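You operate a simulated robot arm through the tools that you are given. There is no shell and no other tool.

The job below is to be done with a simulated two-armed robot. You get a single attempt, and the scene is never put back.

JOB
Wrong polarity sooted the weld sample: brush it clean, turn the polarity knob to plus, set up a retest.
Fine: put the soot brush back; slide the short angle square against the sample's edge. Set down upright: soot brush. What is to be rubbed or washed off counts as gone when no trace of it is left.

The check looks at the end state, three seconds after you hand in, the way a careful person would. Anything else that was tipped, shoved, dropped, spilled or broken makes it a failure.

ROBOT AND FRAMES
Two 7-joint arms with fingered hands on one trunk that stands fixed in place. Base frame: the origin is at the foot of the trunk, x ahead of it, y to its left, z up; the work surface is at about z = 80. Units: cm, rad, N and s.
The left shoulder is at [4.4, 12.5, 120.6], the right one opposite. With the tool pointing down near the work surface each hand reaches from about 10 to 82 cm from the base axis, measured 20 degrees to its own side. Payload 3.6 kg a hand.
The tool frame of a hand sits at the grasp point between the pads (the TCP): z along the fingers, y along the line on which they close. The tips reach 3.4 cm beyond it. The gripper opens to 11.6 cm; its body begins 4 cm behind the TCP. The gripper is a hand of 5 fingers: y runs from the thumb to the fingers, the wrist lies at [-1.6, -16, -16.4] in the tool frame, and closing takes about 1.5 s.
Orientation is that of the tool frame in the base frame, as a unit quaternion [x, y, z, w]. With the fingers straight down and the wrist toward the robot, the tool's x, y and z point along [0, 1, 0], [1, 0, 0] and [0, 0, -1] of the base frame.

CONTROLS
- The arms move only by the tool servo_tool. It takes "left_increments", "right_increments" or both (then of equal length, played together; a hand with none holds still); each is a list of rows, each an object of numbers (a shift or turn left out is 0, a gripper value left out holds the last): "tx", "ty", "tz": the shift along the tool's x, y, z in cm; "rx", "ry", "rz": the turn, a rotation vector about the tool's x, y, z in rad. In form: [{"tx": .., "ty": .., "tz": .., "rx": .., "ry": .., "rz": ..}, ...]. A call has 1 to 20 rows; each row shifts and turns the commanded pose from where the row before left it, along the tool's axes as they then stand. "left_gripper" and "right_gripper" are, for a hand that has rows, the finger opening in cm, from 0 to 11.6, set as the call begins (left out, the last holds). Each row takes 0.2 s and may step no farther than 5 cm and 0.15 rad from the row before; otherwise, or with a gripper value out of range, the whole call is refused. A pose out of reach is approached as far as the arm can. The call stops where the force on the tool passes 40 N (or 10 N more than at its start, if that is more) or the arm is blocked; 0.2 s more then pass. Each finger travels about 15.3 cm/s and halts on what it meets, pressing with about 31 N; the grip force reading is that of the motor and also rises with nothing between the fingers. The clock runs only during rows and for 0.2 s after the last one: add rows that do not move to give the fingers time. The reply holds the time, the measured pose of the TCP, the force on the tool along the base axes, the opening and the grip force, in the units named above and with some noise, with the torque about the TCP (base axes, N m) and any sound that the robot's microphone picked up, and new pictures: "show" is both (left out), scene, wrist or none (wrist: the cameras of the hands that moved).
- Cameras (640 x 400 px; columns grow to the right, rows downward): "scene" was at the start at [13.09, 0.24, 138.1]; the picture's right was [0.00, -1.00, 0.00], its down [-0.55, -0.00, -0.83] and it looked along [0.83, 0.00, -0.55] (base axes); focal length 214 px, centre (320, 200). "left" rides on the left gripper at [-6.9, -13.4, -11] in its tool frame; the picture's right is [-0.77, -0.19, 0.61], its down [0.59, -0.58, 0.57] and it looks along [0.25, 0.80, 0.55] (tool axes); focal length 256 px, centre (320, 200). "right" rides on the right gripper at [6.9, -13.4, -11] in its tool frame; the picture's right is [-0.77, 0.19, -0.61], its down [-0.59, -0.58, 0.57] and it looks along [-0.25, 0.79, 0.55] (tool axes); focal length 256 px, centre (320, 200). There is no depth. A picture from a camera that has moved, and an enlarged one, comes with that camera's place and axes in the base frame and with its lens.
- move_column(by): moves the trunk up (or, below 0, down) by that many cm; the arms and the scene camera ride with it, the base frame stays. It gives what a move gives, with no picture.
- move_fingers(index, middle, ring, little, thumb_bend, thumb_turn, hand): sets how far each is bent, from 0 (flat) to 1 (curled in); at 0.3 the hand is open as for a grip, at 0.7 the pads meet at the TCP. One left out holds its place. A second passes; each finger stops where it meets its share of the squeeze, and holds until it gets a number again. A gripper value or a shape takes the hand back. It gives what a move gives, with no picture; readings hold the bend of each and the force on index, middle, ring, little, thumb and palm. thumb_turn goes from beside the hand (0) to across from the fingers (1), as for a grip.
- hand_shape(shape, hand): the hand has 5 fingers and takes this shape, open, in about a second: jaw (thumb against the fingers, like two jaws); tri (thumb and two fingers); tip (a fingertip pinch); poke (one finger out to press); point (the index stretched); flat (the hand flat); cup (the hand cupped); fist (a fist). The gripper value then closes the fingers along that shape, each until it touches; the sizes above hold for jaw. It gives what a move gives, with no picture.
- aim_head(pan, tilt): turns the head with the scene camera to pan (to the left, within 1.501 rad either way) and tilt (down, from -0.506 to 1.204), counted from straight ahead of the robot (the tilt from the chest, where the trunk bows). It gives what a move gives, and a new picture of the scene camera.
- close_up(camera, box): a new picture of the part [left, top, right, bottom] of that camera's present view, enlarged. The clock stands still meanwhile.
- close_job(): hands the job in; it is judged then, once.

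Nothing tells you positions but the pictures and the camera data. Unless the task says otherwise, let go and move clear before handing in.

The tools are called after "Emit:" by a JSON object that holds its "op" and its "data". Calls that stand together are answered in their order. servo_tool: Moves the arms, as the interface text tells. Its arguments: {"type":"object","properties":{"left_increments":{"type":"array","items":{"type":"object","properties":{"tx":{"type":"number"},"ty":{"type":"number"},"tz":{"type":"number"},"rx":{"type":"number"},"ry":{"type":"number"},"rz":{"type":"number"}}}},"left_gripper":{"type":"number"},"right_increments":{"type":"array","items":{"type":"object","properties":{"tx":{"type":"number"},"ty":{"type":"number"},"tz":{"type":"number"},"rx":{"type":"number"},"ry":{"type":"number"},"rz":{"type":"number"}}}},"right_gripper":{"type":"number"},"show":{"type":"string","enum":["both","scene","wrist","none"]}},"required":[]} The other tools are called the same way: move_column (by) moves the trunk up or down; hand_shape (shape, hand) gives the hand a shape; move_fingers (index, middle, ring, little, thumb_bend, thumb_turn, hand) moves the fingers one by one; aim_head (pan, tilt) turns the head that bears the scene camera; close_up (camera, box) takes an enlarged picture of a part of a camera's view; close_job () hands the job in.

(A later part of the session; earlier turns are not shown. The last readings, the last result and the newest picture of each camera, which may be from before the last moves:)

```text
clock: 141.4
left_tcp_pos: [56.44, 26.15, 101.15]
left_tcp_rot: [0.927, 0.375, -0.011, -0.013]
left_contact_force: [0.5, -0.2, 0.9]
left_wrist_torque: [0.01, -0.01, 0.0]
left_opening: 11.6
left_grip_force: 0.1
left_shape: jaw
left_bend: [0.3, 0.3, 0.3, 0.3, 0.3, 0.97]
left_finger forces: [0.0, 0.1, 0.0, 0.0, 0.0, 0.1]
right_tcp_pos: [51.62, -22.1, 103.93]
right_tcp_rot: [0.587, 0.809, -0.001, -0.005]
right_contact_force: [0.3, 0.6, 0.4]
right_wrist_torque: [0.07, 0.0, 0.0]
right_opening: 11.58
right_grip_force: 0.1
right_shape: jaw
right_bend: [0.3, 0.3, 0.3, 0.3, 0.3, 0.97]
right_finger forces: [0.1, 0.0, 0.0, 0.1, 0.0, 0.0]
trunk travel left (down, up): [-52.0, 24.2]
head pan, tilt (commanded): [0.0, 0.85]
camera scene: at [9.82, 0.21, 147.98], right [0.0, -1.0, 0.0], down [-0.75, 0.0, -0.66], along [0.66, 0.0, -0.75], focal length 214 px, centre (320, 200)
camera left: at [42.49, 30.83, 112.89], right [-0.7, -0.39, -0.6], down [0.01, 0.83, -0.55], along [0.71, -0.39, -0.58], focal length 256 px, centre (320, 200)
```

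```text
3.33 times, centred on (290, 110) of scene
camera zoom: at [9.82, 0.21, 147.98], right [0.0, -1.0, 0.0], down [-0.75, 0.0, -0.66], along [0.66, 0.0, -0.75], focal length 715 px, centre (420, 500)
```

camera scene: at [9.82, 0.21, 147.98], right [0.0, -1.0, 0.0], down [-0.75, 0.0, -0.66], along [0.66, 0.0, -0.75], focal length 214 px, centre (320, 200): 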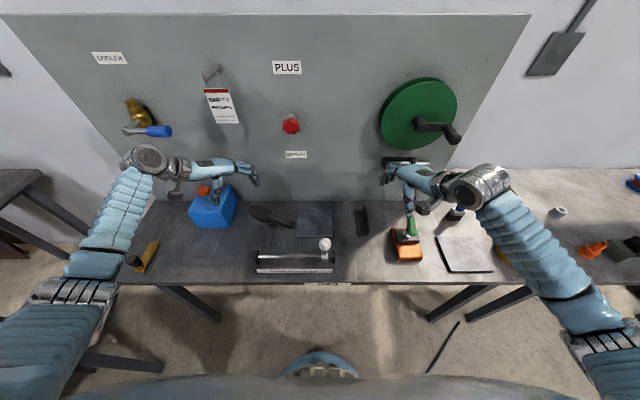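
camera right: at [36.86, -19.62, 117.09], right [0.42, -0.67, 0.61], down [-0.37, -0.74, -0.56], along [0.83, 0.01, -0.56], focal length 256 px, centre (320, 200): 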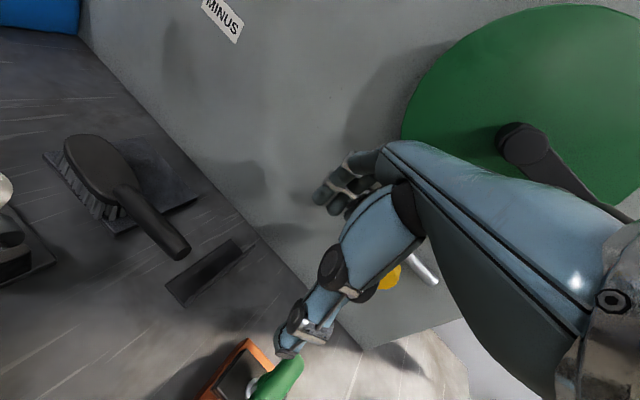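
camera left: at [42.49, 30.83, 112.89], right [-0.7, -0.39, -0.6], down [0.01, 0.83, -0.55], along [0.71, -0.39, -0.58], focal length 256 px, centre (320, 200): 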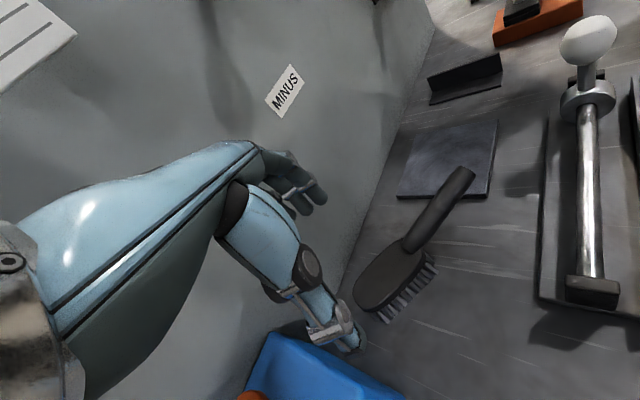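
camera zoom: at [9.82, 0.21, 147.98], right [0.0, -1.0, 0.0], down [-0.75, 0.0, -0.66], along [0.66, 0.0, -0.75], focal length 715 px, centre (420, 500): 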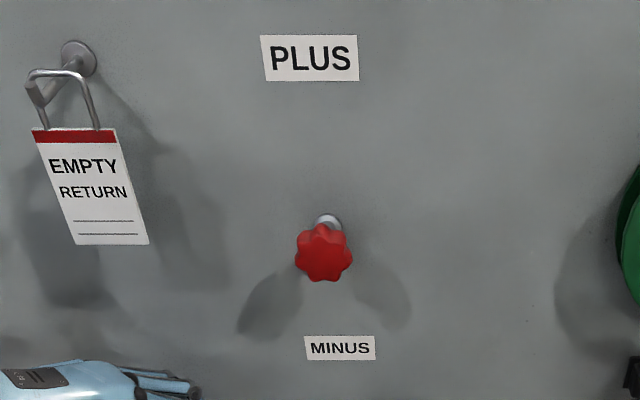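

No pointer on the knob itself; I'll turn it and rely on stops, torque and sound. First I bring the left hand back and up to a free spot and pitch it to point forward.

Emit:
{"op": "servo_tool", "data": {"left_increments": [{"tx": -2.42, "ty": 0.5, "tz": -2.83}, {"tx": -2.42, "ty": 0.5, "tz": -2.83}, {"tx": -2.42, "ty": 0.5, "tz": -2.83}, {"tx": -2.42, "ty": 0.5, "tz": -2.83}, {"tx": -2.42, "ty": 0.5, "tz": -2.83}, {"tx": -2.42, "ty": 0.5, "tz": -2.83}, {"rz": -0.128}, {"rz": -0.128}, {"rz": -0.128}, {"rz": -0.128}, {"rz": -0.128}, {"rz": -0.128}, {}], "left_gripper": 11.6, "show": "none"}}

Emit:
{"op": "servo_tool", "data": {"left_increments": [{"rx": -0.1428}, {"rx": -0.1428}, {"rx": -0.1428}, {"rx": -0.1428}, {"rx": -0.1428}, {"rx": -0.1428}, {"rx": -0.1428}, {"rx": -0.1428}, {"rx": -0.1428}, {"rx": -0.1428}, {"rx": -0.1428}, {}], "left_gripper": 11.6, "show": "both"}}

```text
clock: 144.2
left_tcp_pos: [48.58, 13.76, 118.25]
left_tcp_rot: [0.719, 0.695, -0.005, -0.016]
left_contact_force: [-0.5, -0.4, 0.2]
left_wrist_torque: [-0.05, -0.01, -0.02]
left_opening: 11.6
left_grip_force: 0.0
left_shape: jaw
left_bend: [0.3, 0.3, 0.3, 0.3, 0.3, 0.97]
left_finger forces: [0.0, 0.0, 0.0, 0.0, 0.1, 0.0]
right_tcp_pos: [51.58, -21.94, 104.17]
right_tcp_rot: [0.587, 0.81, -0.002, -0.004]
right_contact_force: [0.5, 0.4, 0.8]
right_wrist_torque: [0.0, -0.04, -0.01]
right_opening: 11.6
right_grip_force: 0.1
right_shape: jaw
right_bend: [0.3, 0.3, 0.3, 0.3, 0.3, 0.97]
right_finger forces: [0.0, 0.1, 0.0, 0.0, 0.0, 0.0]
trunk travel left (down, up): [-52.0, 24.2]
head pan, tilt (commanded): [0.0, 0.85]
```

```text
clock: 146.5
left_tcp_pos: [48.33, 15.26, 116.82]
left_tcp_rot: [0.578, 0.476, 0.499, 0.436]
left_contact_force: [1.0, 0.3, 0.0]
left_wrist_torque: [0.01, -0.02, 0.02]
left_opening: 11.58
left_grip_force: 0.2
left_shape: jaw
left_bend: [0.3, 0.3, 0.3, 0.3, 0.3, 0.97]
left_finger forces: [0.1, 0.0, 0.1, 0.0, 0.0, 0.0]
right_tcp_pos: [51.68, -21.99, 104.21]
right_tcp_rot: [0.587, 0.809, -0.001, -0.004]
right_contact_force: [0.0, -1.3, 0.5]
right_wrist_torque: [0.02, -0.02, 0.02]
right_opening: 11.57
right_grip_force: 0.0
right_shape: jaw
right_bend: [0.3, 0.3, 0.3, 0.3, 0.3, 0.97]
right_finger forces: [0.0, 0.0, 0.0, 0.1, 0.0, 0.1]
trunk travel left (down, up): [-52.0, 24.2]
head pan, tilt (commanded): [0.0, 0.85]
stopped in row 11 (left hand): the arm was blocked; the commanded pose is now the measured one
camera scene: at [9.8, 0.13, 147.98], right [0.0, -1.0, 0.0], down [-0.75, 0.0, -0.66], along [0.66, 0.0, -0.75], focal length 214 px, centre (320, 200)
camera left: at [35.46, 11.0, 104.06], right [0.55, -0.74, -0.38], down [0.52, 0.66, -0.54], along [0.65, 0.1, 0.75], focal length 256 px, centre (320, 200)
```

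scene: 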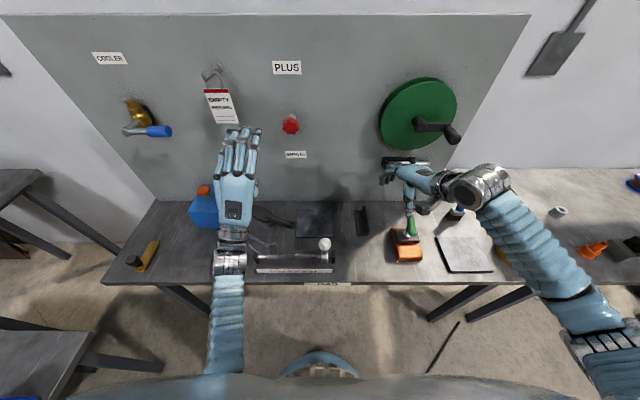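
left: 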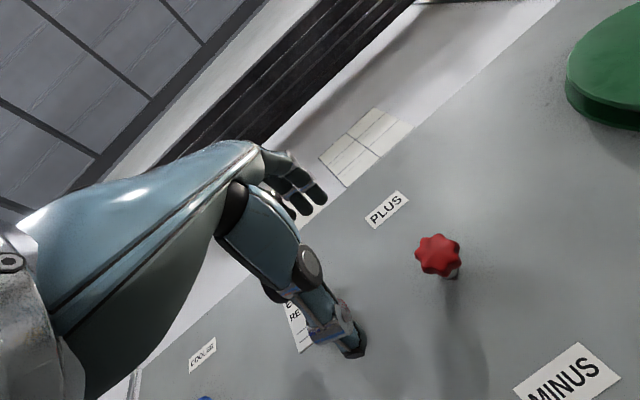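

The hand now points forward, with the arm near a joint limit but almost at the wanted pose. I'll move it in front of the knob and see.

Emit:
{"op": "servo_tool", "data": {"left_increments": [{"tx": -1.66, "ty": 0.64, "tz": 1.95}, {"tx": -1.66, "ty": 0.64, "tz": 1.95}, {"tx": -1.66, "ty": 0.64, "tz": 1.95}, {"tx": -1.66, "ty": 0.64, "tz": 1.95}, {}], "left_gripper": 11.6, "show": "both"}}

```text
clock: 147.7
left_tcp_pos: [55.78, 9.07, 116.16]
left_tcp_rot: [0.588, 0.473, 0.505, 0.42]
left_contact_force: [-0.7, 0.7, 0.5]
left_wrist_torque: [0.03, -0.01, -0.01]
left_opening: 11.58
left_grip_force: 0.0
left_shape: jaw
left_bend: [0.3, 0.3, 0.3, 0.3, 0.3, 0.97]
left_finger forces: [0.0, 0.0, 0.0, 0.1, 0.0, 0.0]
right_tcp_pos: [51.63, -22.0, 104.15]
right_tcp_rot: [0.587, 0.809, -0.001, -0.005]
right_contact_force: [-0.3, 0.8, 0.2]
right_wrist_torque: [-0.03, 0.01, 0.0]
right_opening: 11.6
right_grip_force: 0.0
right_shape: jaw
right_bend: [0.3, 0.3, 0.3, 0.3, 0.3, 0.97]
right_finger forces: [0.1, 0.1, 0.0, 0.0, 0.0, 0.0]
trunk travel left (down, up): [-52.0, 24.2]
head pan, tilt (commanded): [0.0, 0.85]
camera scene: at [9.76, 0.22, 147.99], right [0.0, -1.0, 0.0], down [-0.75, 0.0, -0.66], along [0.66, 0.0, -0.75], focal length 214 px, centre (320, 200)
camera left: at [42.73, 5.22, 103.44], right [0.55, -0.73, -0.42], down [0.51, 0.68, -0.52], along [0.66, 0.07, 0.74], focal length 256 px, centre (320, 200)
```

scene: 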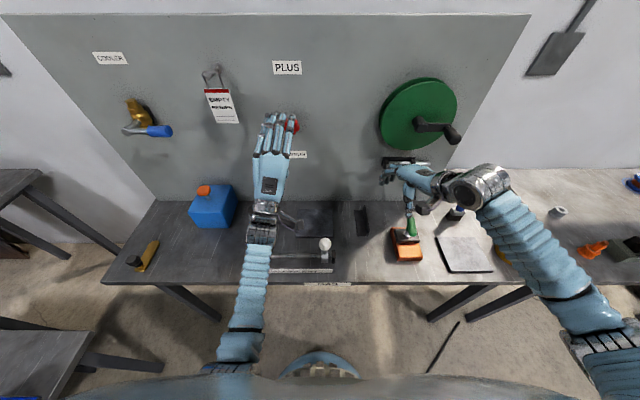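
left: 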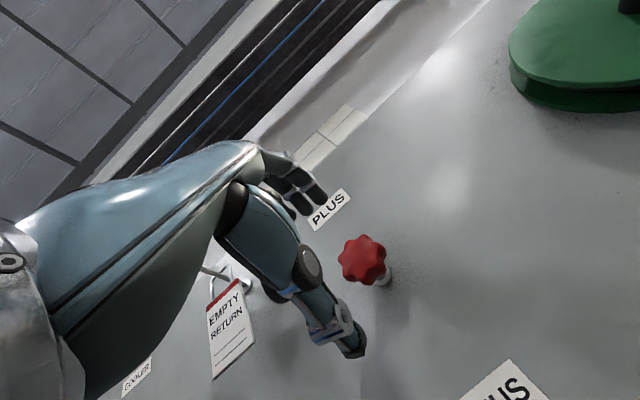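

Emit:
{"op": "servo_tool", "data": {"left_increments": [{"rz": 0.125}, {"rz": 0.125}, {"rx": -0.07}, {"rx": -0.07}, {}], "left_gripper": 11.6, "show": "none"}}

```text
clock: 148.9
left_tcp_pos: [56.01, 7.99, 117.28]
left_tcp_rot: [0.605, 0.361, 0.575, 0.415]
left_contact_force: [0.1, 0.0, -0.1]
left_wrist_torque: [-0.01, 0.03, 0.03]
left_opening: 11.57
left_grip_force: 0.0
left_shape: jaw
left_bend: [0.3, 0.3, 0.3, 0.3, 0.3, 0.97]
left_finger forces: [0.0, 0.0, 0.0, 0.0, 0.1, 0.1]
right_tcp_pos: [51.69, -22.09, 104.15]
right_tcp_rot: [0.587, 0.81, -0.001, -0.004]
right_contact_force: [-0.1, -0.2, 0.4]
right_wrist_torque: [0.03, -0.05, -0.02]
right_opening: 11.6
right_grip_force: 0.1
right_shape: jaw
right_bend: [0.3, 0.3, 0.3, 0.3, 0.3, 0.97]
right_finger forces: [0.0, 0.0, 0.0, 0.1, 0.1, 0.2]
trunk travel left (down, up): [-52.0, 24.2]
head pan, tilt (commanded): [0.0, 0.85]
```

Tracking is exact now. Aligning precisely with the knob's axis and moving closer.

Emit:
{"op": "servo_tool", "data": {"left_increments": [{"rx": 0.034, "ry": 0.08}, {"tz": 2.0}, {"tz": 1.5}, {}], "left_gripper": 11.6, "show": "wrist"}}

Emit:
{"op": "close_up", "data": {"camera": "scene", "box": [240, 80, 330, 160]}}

Emit:
{"op": "close_up", "data": {"camera": "left", "box": [230, 120, 430, 380]}}

```text
clock: 149.9
left_tcp_pos: [59.35, 8.1, 117.42]
left_tcp_rot: [0.589, 0.387, 0.593, 0.389]
left_contact_force: [-0.9, 0.0, -0.8]
left_wrist_torque: [0.01, -0.03, 0.03]
left_opening: 11.61
left_grip_force: 0.0
left_shape: jaw
left_bend: [0.3, 0.3, 0.3, 0.3, 0.3, 0.97]
left_finger forces: [0.0, 0.1, 0.0, 0.0, 0.1, 0.0]
right_tcp_pos: [51.64, -21.98, 104.15]
right_tcp_rot: [0.587, 0.81, -0.001, -0.004]
right_contact_force: [0.3, 0.8, 0.1]
right_wrist_torque: [-0.01, -0.01, 0.0]
right_opening: 11.6
right_grip_force: 0.1
right_shape: jaw
right_bend: [0.3, 0.3, 0.3, 0.3, 0.3, 0.97]
right_finger forces: [0.0, 0.1, 0.1, 0.0, 0.0, 0.1]
trunk travel left (down, up): [-52.0, 24.2]
head pan, tilt (commanded): [0.0, 0.85]
camera left: at [48.54, 7.11, 102.4], right [0.62, -0.63, -0.47], down [0.57, 0.77, -0.29], along [0.55, -0.09, 0.83], focal length 256 px, centre (320, 200)
```

left: 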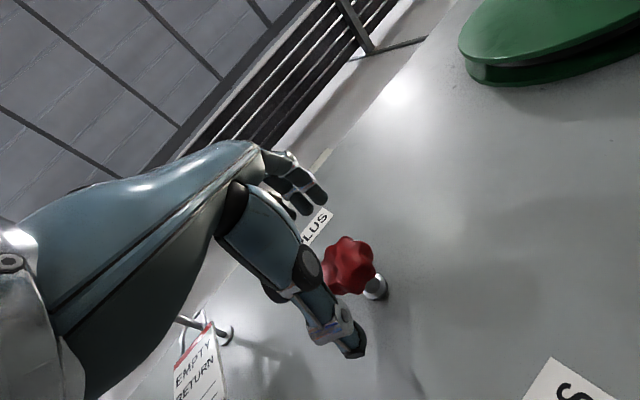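

```text
5.00 times, centred on (285, 120) of scene
camera zoom: at [9.79, 0.24, 147.99], right [0.0, -1.0, 0.0], down [-0.75, 0.0, -0.66], along [0.66, 0.0, -0.75], focal length 1072 px, centre (495, 600)
```

zoom: 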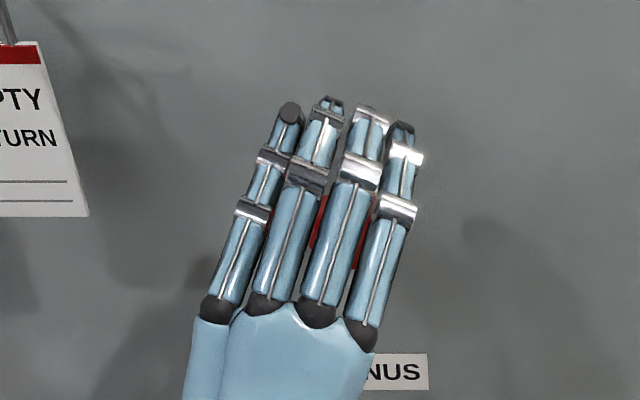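

```text
1.54 times, centred on (330, 250) of left
camera zoom: at [48.54, 7.11, 102.4], right [0.62, -0.63, -0.47], down [0.57, 0.77, -0.29], along [0.55, -0.09, 0.83], focal length 394 px, centre (305, 123)
```

zoom: 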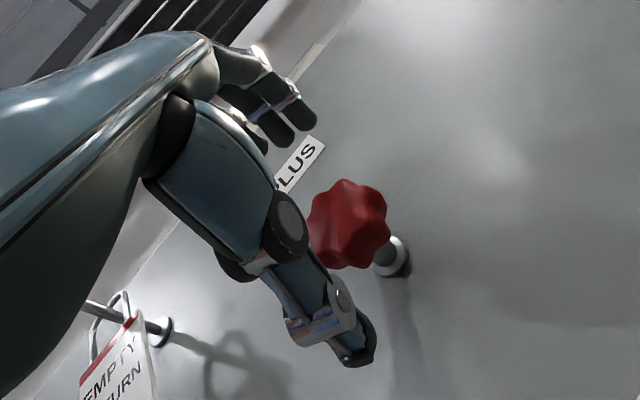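

The knob is centred exactly on the tool axis. Moving forward and gripping the knob.

Emit:
{"op": "servo_tool", "data": {"left_increments": [{"tz": 1.5}, {"tz": 1.5}, {}], "left_gripper": 11.6, "show": "none"}}

Emit:
{"op": "servo_tool", "data": {"left_increments": [{}, {}, {}, {}, {}, {}, {}, {}], "left_gripper": 2.0, "show": "wrist"}}

Emit:
{"op": "close_up", "data": {"camera": "left", "box": [230, 120, 430, 380]}}

Emit:
{"op": "close_up", "data": {"camera": "scene", "box": [240, 80, 330, 160]}}

```text
clock: 150.7
left_tcp_pos: [62.49, 8.05, 117.44]
left_tcp_rot: [0.588, 0.388, 0.594, 0.389]
left_contact_force: [-1.4, 0.3, 0.5]
left_wrist_torque: [-0.02, -0.01, -0.04]
left_opening: 11.59
left_grip_force: 0.0
left_shape: jaw
left_bend: [0.3, 0.3, 0.3, 0.3, 0.3, 0.97]
left_finger forces: [0.0, 0.0, 0.0, 0.0, 0.1, 0.1]
right_tcp_pos: [51.74, -22.08, 104.1]
right_tcp_rot: [0.587, 0.809, -0.002, -0.004]
right_contact_force: [0.3, 0.5, 0.9]
right_wrist_torque: [0.01, 0.0, 0.03]
right_opening: 11.56
right_grip_force: 0.2
right_shape: jaw
right_bend: [0.3, 0.3, 0.3, 0.3, 0.3, 0.97]
right_finger forces: [0.0, 0.1, 0.0, 0.0, 0.1, 0.1]
trunk travel left (down, up): [-52.0, 24.2]
head pan, tilt (commanded): [0.0, 0.85]
```

```text
clock: 152.5
left_tcp_pos: [62.66, 8.36, 117.1]
left_tcp_rot: [0.59, 0.39, 0.592, 0.388]
left_contact_force: [-3.0, 10.3, -26.6]
left_wrist_torque: [0.17, -0.1, -0.12]
left_opening: 4.62
left_grip_force: 31.5
left_shape: jaw
left_bend: [0.49, 0.54, 0.68, 0.67, 0.65, 1.0]
left_finger forces: [13.5, 6.2, 0.1, 0.0, 46.6, 0.0]
right_tcp_pos: [51.84, -21.79, 104.07]
right_tcp_rot: [0.587, 0.81, -0.003, -0.005]
right_contact_force: [-0.2, -0.2, 0.2]
right_wrist_torque: [-0.03, -0.02, 0.0]
right_opening: 11.59
right_grip_force: 0.0
right_shape: jaw
right_bend: [0.3, 0.3, 0.3, 0.3, 0.3, 0.97]
right_finger forces: [0.0, 0.0, 0.0, 0.1, 0.0, 0.0]
trunk travel left (down, up): [-52.0, 24.2]
head pan, tilt (commanded): [0.0, 0.85]
camera left: at [51.65, 7.24, 102.06], right [0.61, -0.63, -0.48], down [0.56, 0.77, -0.3], along [0.55, -0.09, 0.83], focal length 256 px, centre (320, 200)
```

left: 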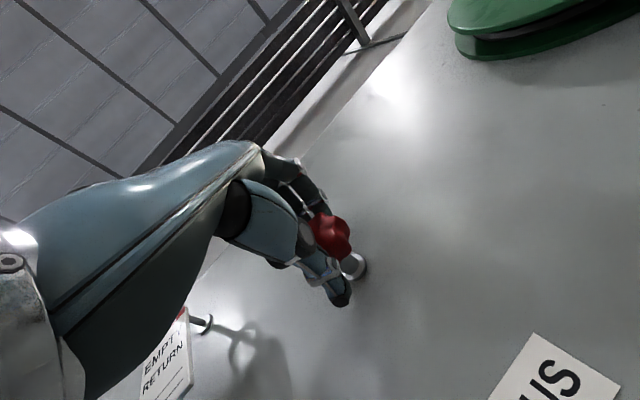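

```text
1.54 times, centred on (330, 250) of left
camera zoom: at [51.65, 7.24, 102.06], right [0.61, -0.63, -0.48], down [0.56, 0.77, -0.3], along [0.55, -0.09, 0.83], focal length 394 px, centre (305, 123)
```

zoom: 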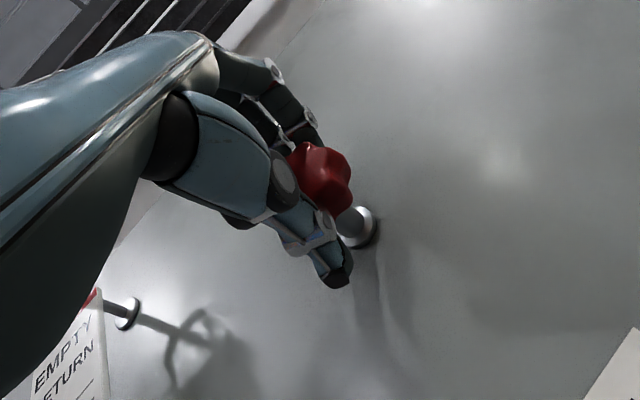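

```text
5.00 times, centred on (285, 120) of scene
camera zoom: at [10.0, 0.51, 147.96], right [0.0, -1.0, 0.0], down [-0.75, 0.0, -0.66], along [0.66, 0.0, -0.75], focal length 1072 px, centre (495, 600)
```

zoom: 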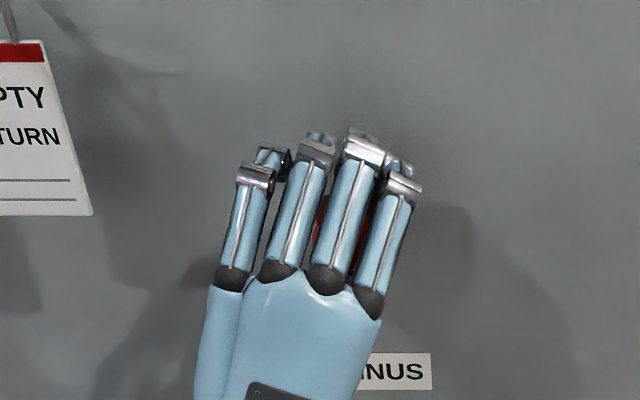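

The knob is gripped (opening 4.6 cm) but the thumb pushes harder than the fingers, so I'll shift the hand slightly to balance the load.

Emit:
{"op": "servo_tool", "data": {"left_increments": [{"ty": -0.3}, {"ty": -0.3}, {}, {}], "show": "none"}}

```text
clock: 153.5
left_tcp_pos: [62.69, 8.31, 116.9]
left_tcp_rot: [0.589, 0.387, 0.593, 0.389]
left_contact_force: [8.0, 3.1, -8.0]
left_wrist_torque: [0.09, -0.45, -0.19]
left_opening: 4.61
left_grip_force: 31.2
left_shape: jaw
left_bend: [0.48, 0.53, 0.68, 0.67, 0.66, 1.0]
left_finger forces: [17.2, 8.7, 0.0, 0.0, 34.0, 0.0]
right_tcp_pos: [51.82, -22.07, 104.01]
right_tcp_rot: [0.587, 0.809, -0.002, -0.005]
right_contact_force: [-0.6, -0.2, -0.7]
right_wrist_torque: [0.02, 0.0, -0.03]
right_opening: 11.59
right_grip_force: 0.0
right_shape: jaw
right_bend: [0.3, 0.3, 0.3, 0.3, 0.3, 0.97]
right_finger forces: [0.0, 0.1, 0.1, 0.0, 0.0, 0.0]
trunk travel left (down, up): [-52.0, 24.2]
head pan, tilt (commanded): [0.0, 0.85]
```

Balanced. Now a small trial turn clockwise.

Emit:
{"op": "servo_tool", "data": {"left_increments": [{"rz": 0.08}, {"rz": 0.08}, {"rz": 0.08}, {}], "show": "none"}}

Emit:
{"op": "close_up", "data": {"camera": "left", "box": [280, 160, 400, 320]}}

```text
clock: 154.5
left_tcp_pos: [62.59, 8.4, 116.9]
left_tcp_rot: [0.631, 0.313, 0.636, 0.315]
left_contact_force: [10.2, 3.8, -1.2]
left_wrist_torque: [-0.05, -0.61, -0.33]
left_opening: 4.61
left_grip_force: 31.0
left_shape: jaw
left_bend: [0.47, 0.53, 0.68, 0.67, 0.67, 1.0]
left_finger forces: [18.2, 10.3, 0.0, 0.1, 30.9, 0.0]
right_tcp_pos: [51.87, -21.89, 103.96]
right_tcp_rot: [0.586, 0.81, -0.002, -0.004]
right_contact_force: [0.5, -0.6, -0.4]
right_wrist_torque: [0.0, -0.02, 0.0]
right_opening: 11.61
right_grip_force: 0.0
right_shape: jaw
right_bend: [0.3, 0.3, 0.3, 0.3, 0.3, 0.97]
right_finger forces: [0.1, 0.0, 0.0, 0.0, 0.0, 0.0]
trunk travel left (down, up): [-52.0, 24.2]
head pan, tilt (commanded): [0.0, 0.85]
```

```text
2.50 times, centred on (340, 240) of left
camera zoom: at [51.7, 11.02, 102.04], right [0.62, -0.5, -0.61], down [0.56, 0.82, -0.1], along [0.55, -0.28, 0.79], focal length 640 px, centre (270, 100)
```

zoom: 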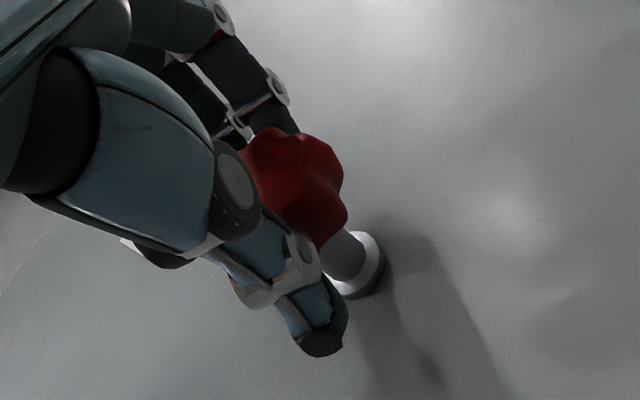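

The knob turns freely clockwise. Continuing to turn while watching torque and listening for clicks.

Emit:
{"op": "servo_tool", "data": {"left_increments": [{"rz": 0.08}, {"rz": 0.08}, {"rz": 0.08}, {"rz": 0.08}, {"rz": 0.08}, {}], "show": "none"}}

Emit:
{"op": "close_up", "data": {"camera": "left", "box": [280, 160, 400, 320]}}

```text
clock: 155.9
left_tcp_pos: [62.76, 8.41, 116.85]
left_tcp_rot: [0.681, 0.181, 0.686, 0.183]
left_contact_force: [12.8, 5.1, 10.8]
left_wrist_torque: [-0.07, -0.65, -0.59]
left_opening: 4.64
left_grip_force: 30.9
left_shape: jaw
left_bend: [0.46, 0.52, 0.68, 0.67, 0.67, 1.0]
left_finger forces: [18.6, 12.5, 0.1, 0.0, 29.1, 0.0]
right_tcp_pos: [51.7, -21.94, 104.01]
right_tcp_rot: [0.587, 0.809, -0.001, -0.005]
right_contact_force: [0.9, 0.3, -0.1]
right_wrist_torque: [0.0, 0.02, 0.0]
right_opening: 11.56
right_grip_force: 0.2
right_shape: jaw
right_bend: [0.3, 0.3, 0.3, 0.3, 0.3, 0.97]
right_finger forces: [0.0, 0.1, 0.0, 0.0, 0.0, 0.0]
trunk travel left (down, up): [-52.0, 24.2]
head pan, tilt (commanded): [0.0, 0.85]
```

```text
2.50 times, centred on (340, 240) of left
camera zoom: at [51.69, 16.63, 104.27], right [0.62, -0.22, -0.75], down [0.56, 0.8, 0.23], along [0.55, -0.56, 0.62], focal length 640 px, centre (270, 100)
```

zoom: 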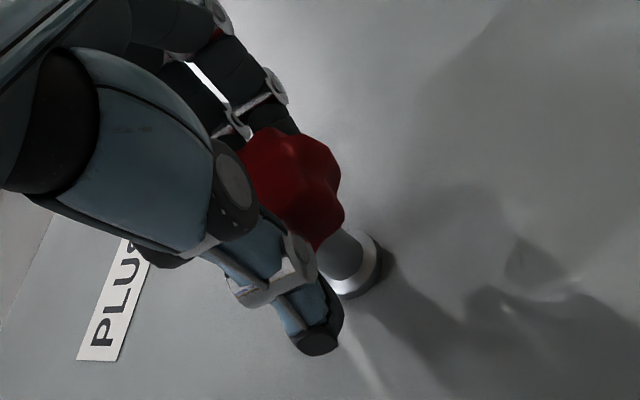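

Emit:
{"op": "servo_tool", "data": {"left_increments": [{"rz": 0.08}, {"rz": 0.08}, {"rz": 0.08}, {"rz": 0.08}, {"rz": 0.08}, {}], "show": "none"}}

Emit:
{"op": "close_up", "data": {"camera": "left", "box": [280, 160, 400, 320]}}

```text
clock: 157.3
left_tcp_pos: [62.64, 8.44, 116.99]
left_tcp_rot: [0.702, 0.044, 0.71, 0.043]
left_contact_force: [15.4, 0.9, 18.4]
left_wrist_torque: [-0.11, -0.53, -0.83]
left_opening: 3.27
left_grip_force: 31.3
left_shape: jaw
left_bend: [0.46, 0.52, 0.68, 0.67, 0.67, 1.0]
left_finger forces: [17.8, 13.5, 0.1, 0.0, 29.7, 0.0]
right_tcp_pos: [51.67, -22.09, 104.12]
right_tcp_rot: [0.587, 0.809, -0.001, -0.003]
right_contact_force: [0.1, -0.7, 1.1]
right_wrist_torque: [-0.04, -0.01, 0.01]
right_opening: 11.6
right_grip_force: 0.0
right_shape: jaw
right_bend: [0.3, 0.3, 0.3, 0.3, 0.3, 0.97]
right_finger forces: [0.0, 0.0, 0.0, 0.0, 0.0, 0.1]
trunk travel left (down, up): [-52.0, 24.2]
head pan, tilt (commanded): [0.0, 0.85]
```

```text
2.50 times, centred on (340, 240) of left
camera zoom: at [51.62, 20.89, 108.53], right [0.62, 0.09, -0.78], down [0.56, 0.65, 0.52], along [0.55, -0.76, 0.35], focal length 640 px, centre (270, 100)
```

zoom: 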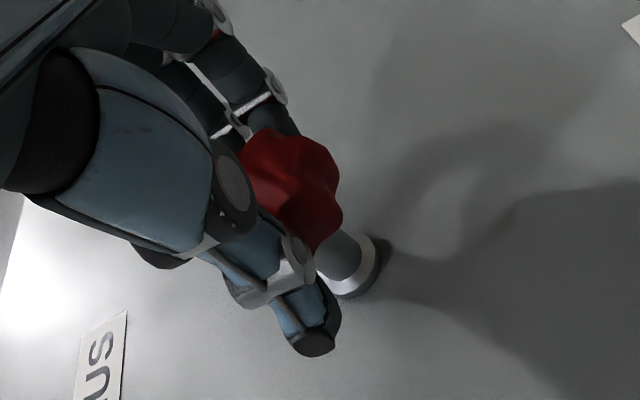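

Sixty degrees so far with no stop. I'll continue a bit further.

Emit:
{"op": "servo_tool", "data": {"left_increments": [{"rz": 0.08}, {"rz": 0.08}, {"rz": 0.08}, {"rz": 0.08}, {"rz": 0.08}, {}], "show": "both"}}

Emit:
{"op": "close_up", "data": {"camera": "left", "box": [280, 160, 400, 320]}}

Emit:
{"op": "close_up", "data": {"camera": "scene", "box": [180, 50, 340, 170]}}

```text
clock: 158.7
left_tcp_pos: [62.72, 8.38, 117.13]
left_tcp_rot: [0.696, -0.095, 0.705, -0.099]
left_contact_force: [11.6, -0.5, 20.9]
left_wrist_torque: [-0.09, -0.2, -0.84]
left_opening: 4.63
left_grip_force: 30.7
left_shape: jaw
left_bend: [0.46, 0.52, 0.68, 0.67, 0.67, 1.0]
left_finger forces: [15.9, 12.6, 0.0, 0.0, 33.8, 0.0]
right_tcp_pos: [51.71, -22.04, 104.22]
right_tcp_rot: [0.586, 0.81, -0.001, -0.004]
right_contact_force: [-0.3, -0.1, 0.3]
right_wrist_torque: [0.0, 0.0, 0.0]
right_opening: 11.59
right_grip_force: 0.1
right_shape: jaw
right_bend: [0.3, 0.3, 0.3, 0.3, 0.3, 0.97]
right_finger forces: [0.1, 0.0, 0.0, 0.0, 0.1, 0.0]
trunk travel left (down, up): [-52.0, 24.2]
head pan, tilt (commanded): [0.0, 0.85]
camera scene: at [9.76, 0.23, 148.0], right [0.0, -1.0, 0.0], down [-0.75, 0.0, -0.66], along [0.66, 0.0, -0.75], focal length 214 px, centre (320, 200)
camera left: at [51.58, 23.14, 114.13], right [0.62, 0.39, -0.68], down [0.55, 0.4, 0.73], along [0.56, -0.83, 0.03], focal length 256 px, centre (320, 200)
```

scene: 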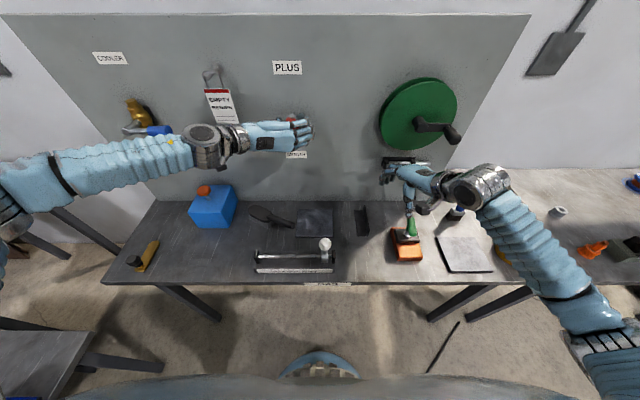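
left: 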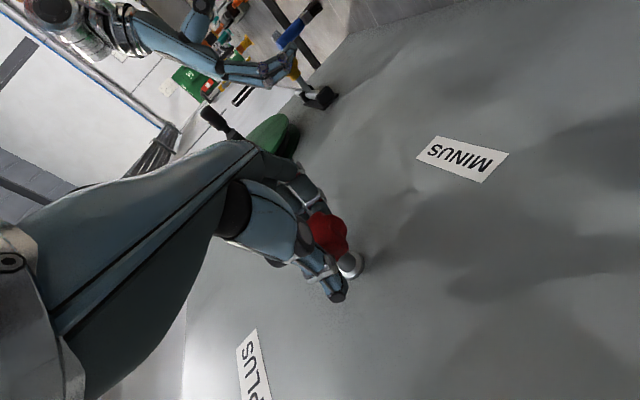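

```text
2.50 times, centred on (340, 240) of left
camera zoom: at [51.58, 23.14, 114.13], right [0.62, 0.39, -0.68], down [0.55, 0.4, 0.73], along [0.56, -0.83, 0.03], focal length 640 px, centre (270, 100)
```

zoom: 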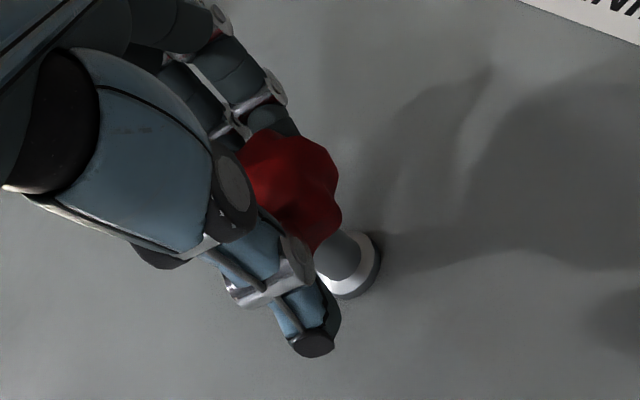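

```text
3.33 times, centred on (260, 110) of scene
camera zoom: at [9.76, 0.23, 148.0], right [0.0, -1.0, 0.0], down [-0.75, 0.0, -0.66], along [0.66, 0.0, -0.75], focal length 715 px, centre (520, 500)
```

zoom: 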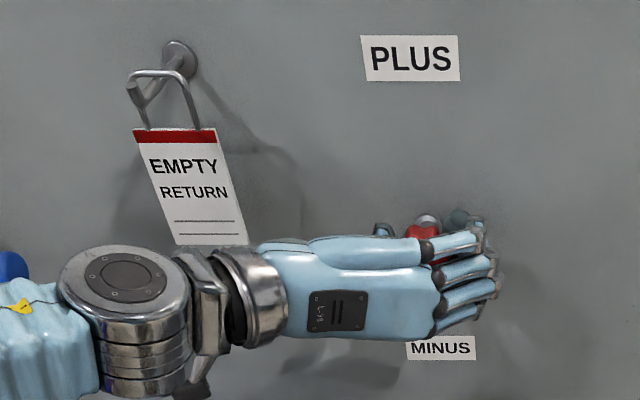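

The forearm has swung up near the COOLER valve with the blue handle; I need to check for contact there before anything else.

Emit:
{"op": "close_up", "data": {"camera": "scene", "box": [80, 80, 220, 190]}}

Emit:
{"op": "close_up", "data": {"camera": "scene", "box": [140, 110, 200, 160]}}

```text
3.64 times, centred on (150, 135) of scene
camera zoom: at [9.76, 0.23, 148.0], right [0.0, -1.0, 0.0], down [-0.75, 0.0, -0.66], along [0.66, 0.0, -0.75], focal length 780 px, centre (938, 436)
```

zoom: 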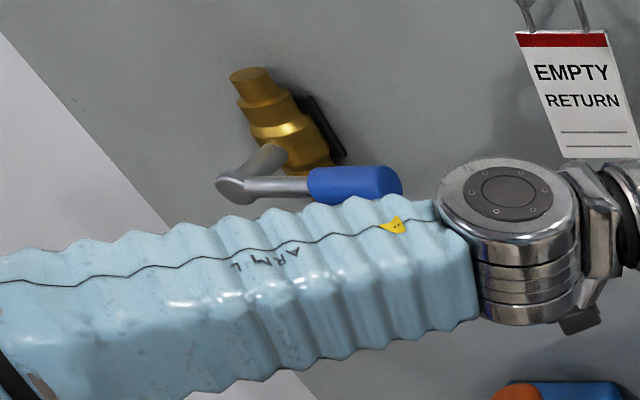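

```text
8.00 times, centred on (170, 135) of scene
camera zoom: at [9.76, 0.23, 148.0], right [0.0, -1.0, 0.0], down [-0.75, 0.0, -0.66], along [0.66, 0.0, -0.75], focal length 1716 px, centre (1520, 720)
```

zoom: 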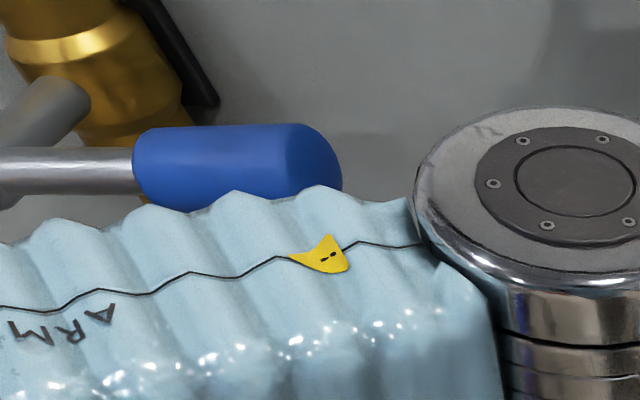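

It's only a sticker on the sleeve; the valve is well behind the arm. The knob has turned about 82° with no stop yet, so I'll release, back off, and look at it.

Emit:
{"op": "servo_tool", "data": {"left_increments": [{}, {}, {}, {}, {}, {"tz": -2}, {"tz": -3}, {"tz": -2}, {}], "left_gripper": 11.6, "show": "wrist"}}

Emit:
{"op": "close_up", "data": {"camera": "scene", "box": [270, 105, 310, 145]}}

Emit:
{"op": "close_up", "data": {"camera": "left", "box": [260, 180, 420, 340]}}

```text
clock: 160.7
left_tcp_pos: [55.44, 8.48, 116.73]
left_tcp_rot: [0.698, -0.097, 0.702, -0.1]
left_contact_force: [0.6, 0.1, 0.2]
left_wrist_torque: [0.04, 0.0, -0.01]
left_opening: 11.59
left_grip_force: 0.0
left_shape: jaw
left_bend: [0.3, 0.3, 0.3, 0.3, 0.3, 0.97]
left_finger forces: [0.0, 0.1, 0.0, 0.1, 0.0, 0.0]
right_tcp_pos: [51.67, -21.92, 104.17]
right_tcp_rot: [0.587, 0.81, -0.002, -0.004]
right_contact_force: [-0.2, -0.4, -0.4]
right_wrist_torque: [0.05, 0.02, 0.01]
right_opening: 11.6
right_grip_force: 0.0
right_shape: jaw
right_bend: [0.3, 0.3, 0.3, 0.3, 0.3, 0.97]
right_finger forces: [0.0, 0.0, 0.0, 0.0, 0.0, 0.0]
trunk travel left (down, up): [-52.0, 24.2]
head pan, tilt (commanded): [0.0, 0.85]
camera left: at [44.35, 23.17, 113.78], right [0.62, 0.39, -0.68], down [0.56, 0.39, 0.73], along [0.56, -0.83, 0.02], focal length 256 px, centre (320, 200)
```

left: 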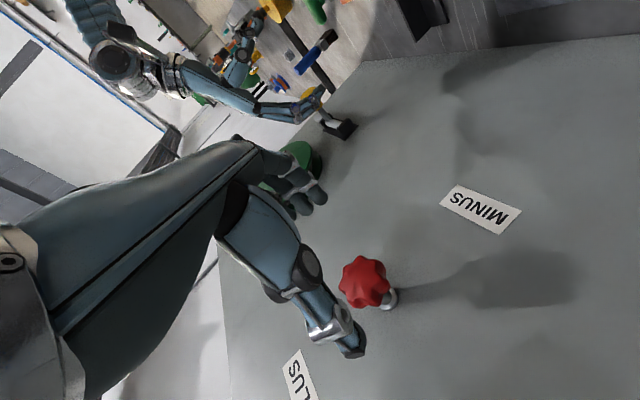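

```text
10.00 times, centred on (290, 125) of scene
camera zoom: at [9.81, 0.26, 147.98], right [0.0, -1.0, 0.0], down [-0.75, 0.0, -0.66], along [0.66, 0.0, -0.75], focal length 2145 px, centre (620, 950)
```

zoom: 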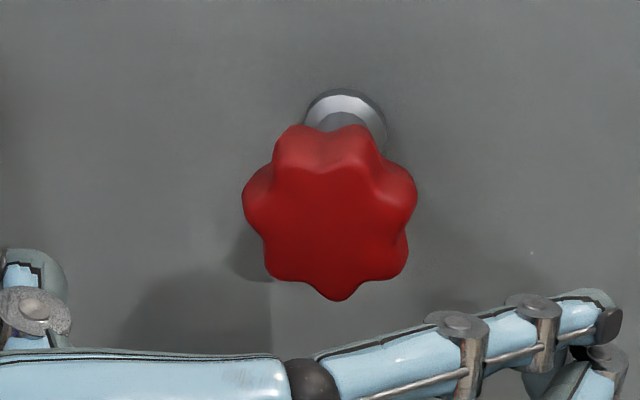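

```text
2.50 times, centred on (340, 260) of left
camera zoom: at [44.35, 23.17, 113.78], right [0.62, 0.39, -0.68], down [0.56, 0.39, 0.73], along [0.56, -0.83, 0.02], focal length 640 px, centre (270, 50)
```

zoom: 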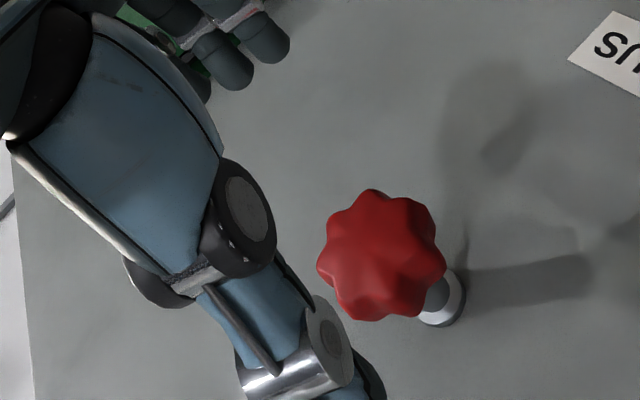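

The knob visibly rotated about 72–80° clockwise. I'll wind the wrist back and regrip to continue until a stop or click.

Emit:
{"op": "servo_tool", "data": {"left_increments": [{"rz": -0.132}, {"rz": -0.132}, {"rz": -0.132}, {"rz": -0.132}, {"rz": -0.132}, {"rz": -0.132}, {"rz": -0.132}, {"rz": -0.132}, {"rz": -0.132}, {"rz": -0.132}, {"rz": -0.132}, {}], "left_gripper": 11.6, "show": "none"}}

```text
clock: 163.3
left_tcp_pos: [55.4, 8.43, 116.76]
left_tcp_rot: [0.586, 0.391, 0.59, 0.394]
left_contact_force: [-0.4, -0.7, -0.3]
left_wrist_torque: [0.0, -0.02, 0.0]
left_opening: 11.59
left_grip_force: 0.1
left_shape: jaw
left_bend: [0.3, 0.3, 0.3, 0.3, 0.3, 0.97]
left_finger forces: [0.0, 0.1, 0.0, 0.0, 0.0, 0.1]
right_tcp_pos: [51.64, -21.76, 104.01]
right_tcp_rot: [0.587, 0.809, -0.001, -0.004]
right_contact_force: [-0.9, -0.8, -0.3]
right_wrist_torque: [-0.02, -0.04, 0.0]
right_opening: 11.57
right_grip_force: 0.1
right_shape: jaw
right_bend: [0.3, 0.3, 0.3, 0.3, 0.3, 0.97]
right_finger forces: [0.0, 0.0, 0.0, 0.0, 0.0, 0.1]
trunk travel left (down, up): [-52.0, 24.2]
head pan, tilt (commanded): [0.0, 0.85]
```

Emit:
{"op": "servo_tool", "data": {"left_increments": [{"tz": 2.5}, {"tz": 2.5}, {"tz": 2.1}, {}], "left_gripper": 11.6, "show": "none"}}

Emit:
{"op": "servo_tool", "data": {"left_increments": [{}, {}, {}, {}, {}, {}, {}, {}], "left_gripper": 2.0, "show": "none"}}

Emit:
{"op": "servo_tool", "data": {"left_increments": [{"rz": 0.08}, {"rz": 0.08}, {"rz": 0.08}, {"rz": 0.08}, {}], "show": "none"}}

```text
clock: 164.3
left_tcp_pos: [62.65, 8.32, 116.84]
left_tcp_rot: [0.586, 0.391, 0.591, 0.393]
left_contact_force: [0.4, -0.9, 0.5]
left_wrist_torque: [0.01, 0.0, 0.0]
left_opening: 11.58
left_grip_force: 0.0
left_shape: jaw
left_bend: [0.3, 0.3, 0.3, 0.3, 0.3, 0.97]
left_finger forces: [0.0, 0.0, 0.0, 0.0, 0.0, 0.0]
right_tcp_pos: [51.69, -22.02, 104.03]
right_tcp_rot: [0.586, 0.81, -0.001, -0.004]
right_contact_force: [-0.1, -0.9, -1.1]
right_wrist_torque: [0.01, 0.0, -0.01]
right_opening: 11.59
right_grip_force: 0.1
right_shape: jaw
right_bend: [0.3, 0.3, 0.3, 0.3, 0.3, 0.97]
right_finger forces: [0.1, 0.0, 0.0, 0.0, 0.1, 0.1]
trunk travel left (down, up): [-52.0, 24.2]
head pan, tilt (commanded): [0.0, 0.85]
```

```text
clock: 166.1
left_tcp_pos: [62.74, 8.41, 116.75]
left_tcp_rot: [0.587, 0.391, 0.59, 0.392]
left_contact_force: [0.0, 2.6, -8.9]
left_wrist_torque: [0.07, -0.48, -0.21]
left_opening: 4.68
left_grip_force: 30.8
left_shape: jaw
left_bend: [0.46, 0.52, 0.68, 0.67, 0.67, 1.0]
left_finger forces: [17.0, 8.7, 0.0, 0.1, 34.7, 0.1]
right_tcp_pos: [51.73, -21.97, 103.98]
right_tcp_rot: [0.587, 0.809, -0.001, -0.004]
right_contact_force: [-1.3, -0.8, 0.9]
right_wrist_torque: [-0.03, 0.02, 0.0]
right_opening: 11.6
right_grip_force: 0.1
right_shape: jaw
right_bend: [0.3, 0.3, 0.3, 0.3, 0.3, 0.97]
right_finger forces: [0.0, 0.0, 0.1, 0.1, 0.0, 0.0]
trunk travel left (down, up): [-52.0, 24.2]
head pan, tilt (commanded): [0.0, 0.85]
```

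```text
clock: 167.3
left_tcp_pos: [62.67, 8.55, 116.82]
left_tcp_rot: [0.641, 0.293, 0.646, 0.293]
left_contact_force: [4.3, 4.2, -2.6]
left_wrist_torque: [-0.02, -0.47, -0.35]
left_opening: 4.7
left_grip_force: 30.5
left_shape: jaw
left_bend: [0.46, 0.52, 0.68, 0.67, 0.67, 1.0]
left_finger forces: [17.4, 9.8, 0.0, 0.1, 31.7, 0.0]
right_tcp_pos: [51.77, -21.9, 104.2]
right_tcp_rot: [0.587, 0.809, -0.001, -0.004]
right_contact_force: [0.5, 0.3, -0.5]
right_wrist_torque: [-0.01, -0.01, 0.01]
right_opening: 11.62
right_grip_force: 0.1
right_shape: jaw
right_bend: [0.3, 0.3, 0.3, 0.3, 0.3, 0.97]
right_finger forces: [0.0, 0.0, 0.0, 0.0, 0.0, 0.0]
trunk travel left (down, up): [-52.0, 24.2]
head pan, tilt (commanded): [0.0, 0.85]
```

Emit:
{"op": "servo_tool", "data": {"left_increments": [{"rz": 0.08}, {"rz": 0.08}, {"rz": 0.08}, {"rz": 0.08}, {"rz": 0.08}, {}], "show": "none"}}

Emit:
{"op": "servo_tool", "data": {"left_increments": [{"rz": 0.08}, {"rz": 0.08}, {"rz": 0.08}, {"rz": 0.08}, {"rz": 0.08}, {}], "show": "none"}}

Emit:
{"op": "close_up", "data": {"camera": "left", "box": [280, 160, 400, 320]}}

```text
clock: 168.7
left_tcp_pos: [62.62, 8.41, 116.89]
left_tcp_rot: [0.686, 0.16, 0.692, 0.159]
left_contact_force: [10.0, 5.5, 10.5]
left_wrist_torque: [-0.04, -0.58, -0.55]
left_opening: 4.68
left_grip_force: 30.8
left_shape: jaw
left_bend: [0.46, 0.51, 0.68, 0.67, 0.67, 1.0]
left_finger forces: [17.4, 12.3, 0.1, 0.1, 29.7, 0.0]
right_tcp_pos: [51.73, -21.86, 104.09]
right_tcp_rot: [0.587, 0.81, -0.001, -0.004]
right_contact_force: [-0.8, 0.5, 0.7]
right_wrist_torque: [0.01, 0.0, -0.02]
right_opening: 11.6
right_grip_force: 0.2
right_shape: jaw
right_bend: [0.3, 0.3, 0.3, 0.3, 0.3, 0.97]
right_finger forces: [0.0, 0.0, 0.0, 0.0, 0.0, 0.1]
trunk travel left (down, up): [-52.0, 24.2]
head pan, tilt (commanded): [0.0, 0.85]
```

```text
clock: 170.1
left_tcp_pos: [62.62, 8.39, 117.07]
left_tcp_rot: [0.703, 0.021, 0.711, 0.019]
left_contact_force: [9.9, 3.1, 19.5]
left_wrist_torque: [-0.11, -0.38, -0.74]
left_opening: 4.68
left_grip_force: 30.9
left_shape: jaw
left_bend: [0.46, 0.51, 0.68, 0.67, 0.67, 1.0]
left_finger forces: [15.6, 13.2, 0.1, 0.1, 29.9, 0.0]
right_tcp_pos: [51.63, -22.01, 104.12]
right_tcp_rot: [0.587, 0.81, -0.001, -0.004]
right_contact_force: [0.7, 0.2, -0.4]
right_wrist_torque: [-0.02, 0.0, 0.0]
right_opening: 11.59
right_grip_force: 0.1
right_shape: jaw
right_bend: [0.3, 0.3, 0.3, 0.3, 0.3, 0.97]
right_finger forces: [0.0, 0.0, 0.0, 0.0, 0.0, 0.0]
trunk travel left (down, up): [-52.0, 24.2]
head pan, tilt (commanded): [0.0, 0.85]
```

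```text
2.50 times, centred on (340, 240) of left
camera zoom: at [51.64, 21.44, 109.38], right [0.62, 0.15, -0.77], down [0.56, 0.61, 0.56], along [0.55, -0.78, 0.3], focal length 640 px, centre (270, 100)
```

zoom: 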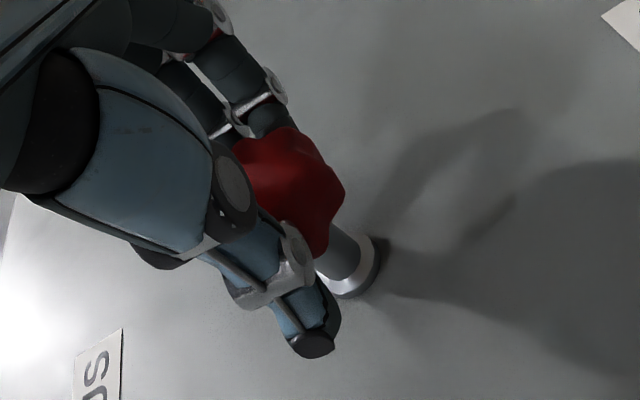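

No stop yet at roughly 140°. Continuing.

Emit:
{"op": "servo_tool", "data": {"left_increments": [{"rz": 0.08}, {"rz": 0.08}, {"rz": 0.08}, {"rz": 0.08}, {"rz": 0.08}, {}], "show": "none"}}

Emit:
{"op": "servo_tool", "data": {"left_increments": [{}, {}, {}, {}, {}, {"tz": -2}, {"tz": -3}, {"tz": -2}, {}], "left_gripper": 11.6, "show": "none"}}

Emit:
{"op": "close_up", "data": {"camera": "scene", "box": [270, 105, 310, 145]}}

Emit:
{"op": "close_up", "data": {"camera": "left", "box": [260, 180, 420, 340]}}

```text
clock: 171.5
left_tcp_pos: [62.78, 8.35, 117.17]
left_tcp_rot: [0.693, -0.119, 0.701, -0.122]
left_contact_force: [8.5, 1.5, 20.1]
left_wrist_torque: [-0.1, -0.11, -0.73]
left_opening: 4.66
left_grip_force: 31.3
left_shape: jaw
left_bend: [0.46, 0.51, 0.68, 0.67, 0.67, 1.0]
left_finger forces: [14.4, 12.0, 0.0, 0.0, 32.8, 0.1]
right_tcp_pos: [51.65, -22.02, 104.27]
right_tcp_rot: [0.587, 0.81, 0.0, -0.003]
right_contact_force: [-0.6, -0.5, 0.7]
right_wrist_torque: [0.0, -0.01, -0.02]
right_opening: 11.6
right_grip_force: 0.1
right_shape: jaw
right_bend: [0.3, 0.3, 0.3, 0.3, 0.3, 0.97]
right_finger forces: [0.1, 0.0, 0.0, 0.0, 0.1, 0.0]
trunk travel left (down, up): [-52.0, 24.2]
head pan, tilt (commanded): [0.0, 0.85]
```

```text
clock: 173.5
left_tcp_pos: [55.6, 8.38, 116.84]
left_tcp_rot: [0.694, -0.12, 0.699, -0.121]
left_contact_force: [-0.6, -0.1, -0.1]
left_wrist_torque: [-0.01, -0.01, -0.01]
left_opening: 11.58
left_grip_force: 0.1
left_shape: jaw
left_bend: [0.3, 0.3, 0.3, 0.3, 0.3, 0.97]
left_finger forces: [0.0, 0.0, 0.0, 0.1, 0.0, 0.1]
right_tcp_pos: [51.77, -21.93, 104.09]
right_tcp_rot: [0.587, 0.809, -0.001, -0.004]
right_contact_force: [0.0, 1.0, -0.6]
right_wrist_torque: [0.0, 0.01, 0.0]
right_opening: 11.58
right_grip_force: 0.1
right_shape: jaw
right_bend: [0.3, 0.3, 0.3, 0.3, 0.3, 0.97]
right_finger forces: [0.0, 0.0, 0.2, 0.0, 0.1, 0.0]
trunk travel left (down, up): [-52.0, 24.2]
head pan, tilt (commanded): [0.0, 0.85]
```

```text
10.00 times, centred on (290, 125) of scene
camera zoom: at [9.82, 0.27, 147.98], right [0.0, -1.0, 0.0], down [-0.75, 0.0, -0.66], along [0.66, 0.0, -0.75], focal length 2145 px, centre (620, 950)
```

zoom: 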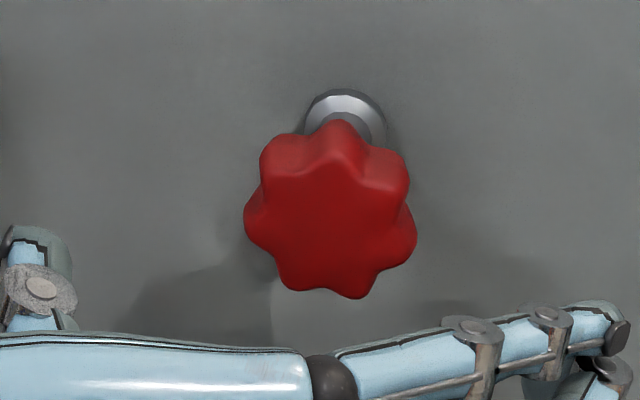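

```text
2.50 times, centred on (340, 260) of left
camera zoom: at [44.55, 23.3, 114.86], right [0.61, 0.44, -0.66], down [0.56, 0.35, 0.75], along [0.56, -0.83, -0.03], focal length 640 px, centre (270, 50)
```

zoom: 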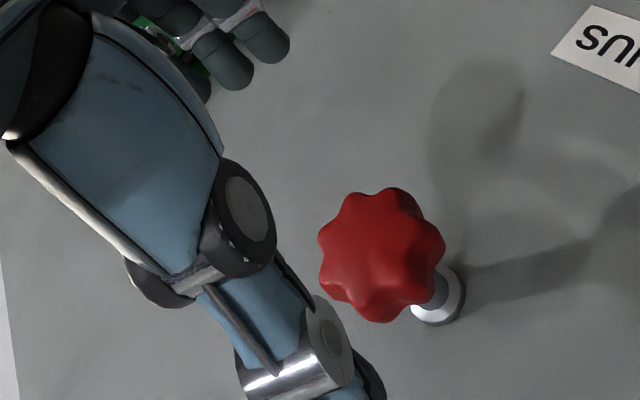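

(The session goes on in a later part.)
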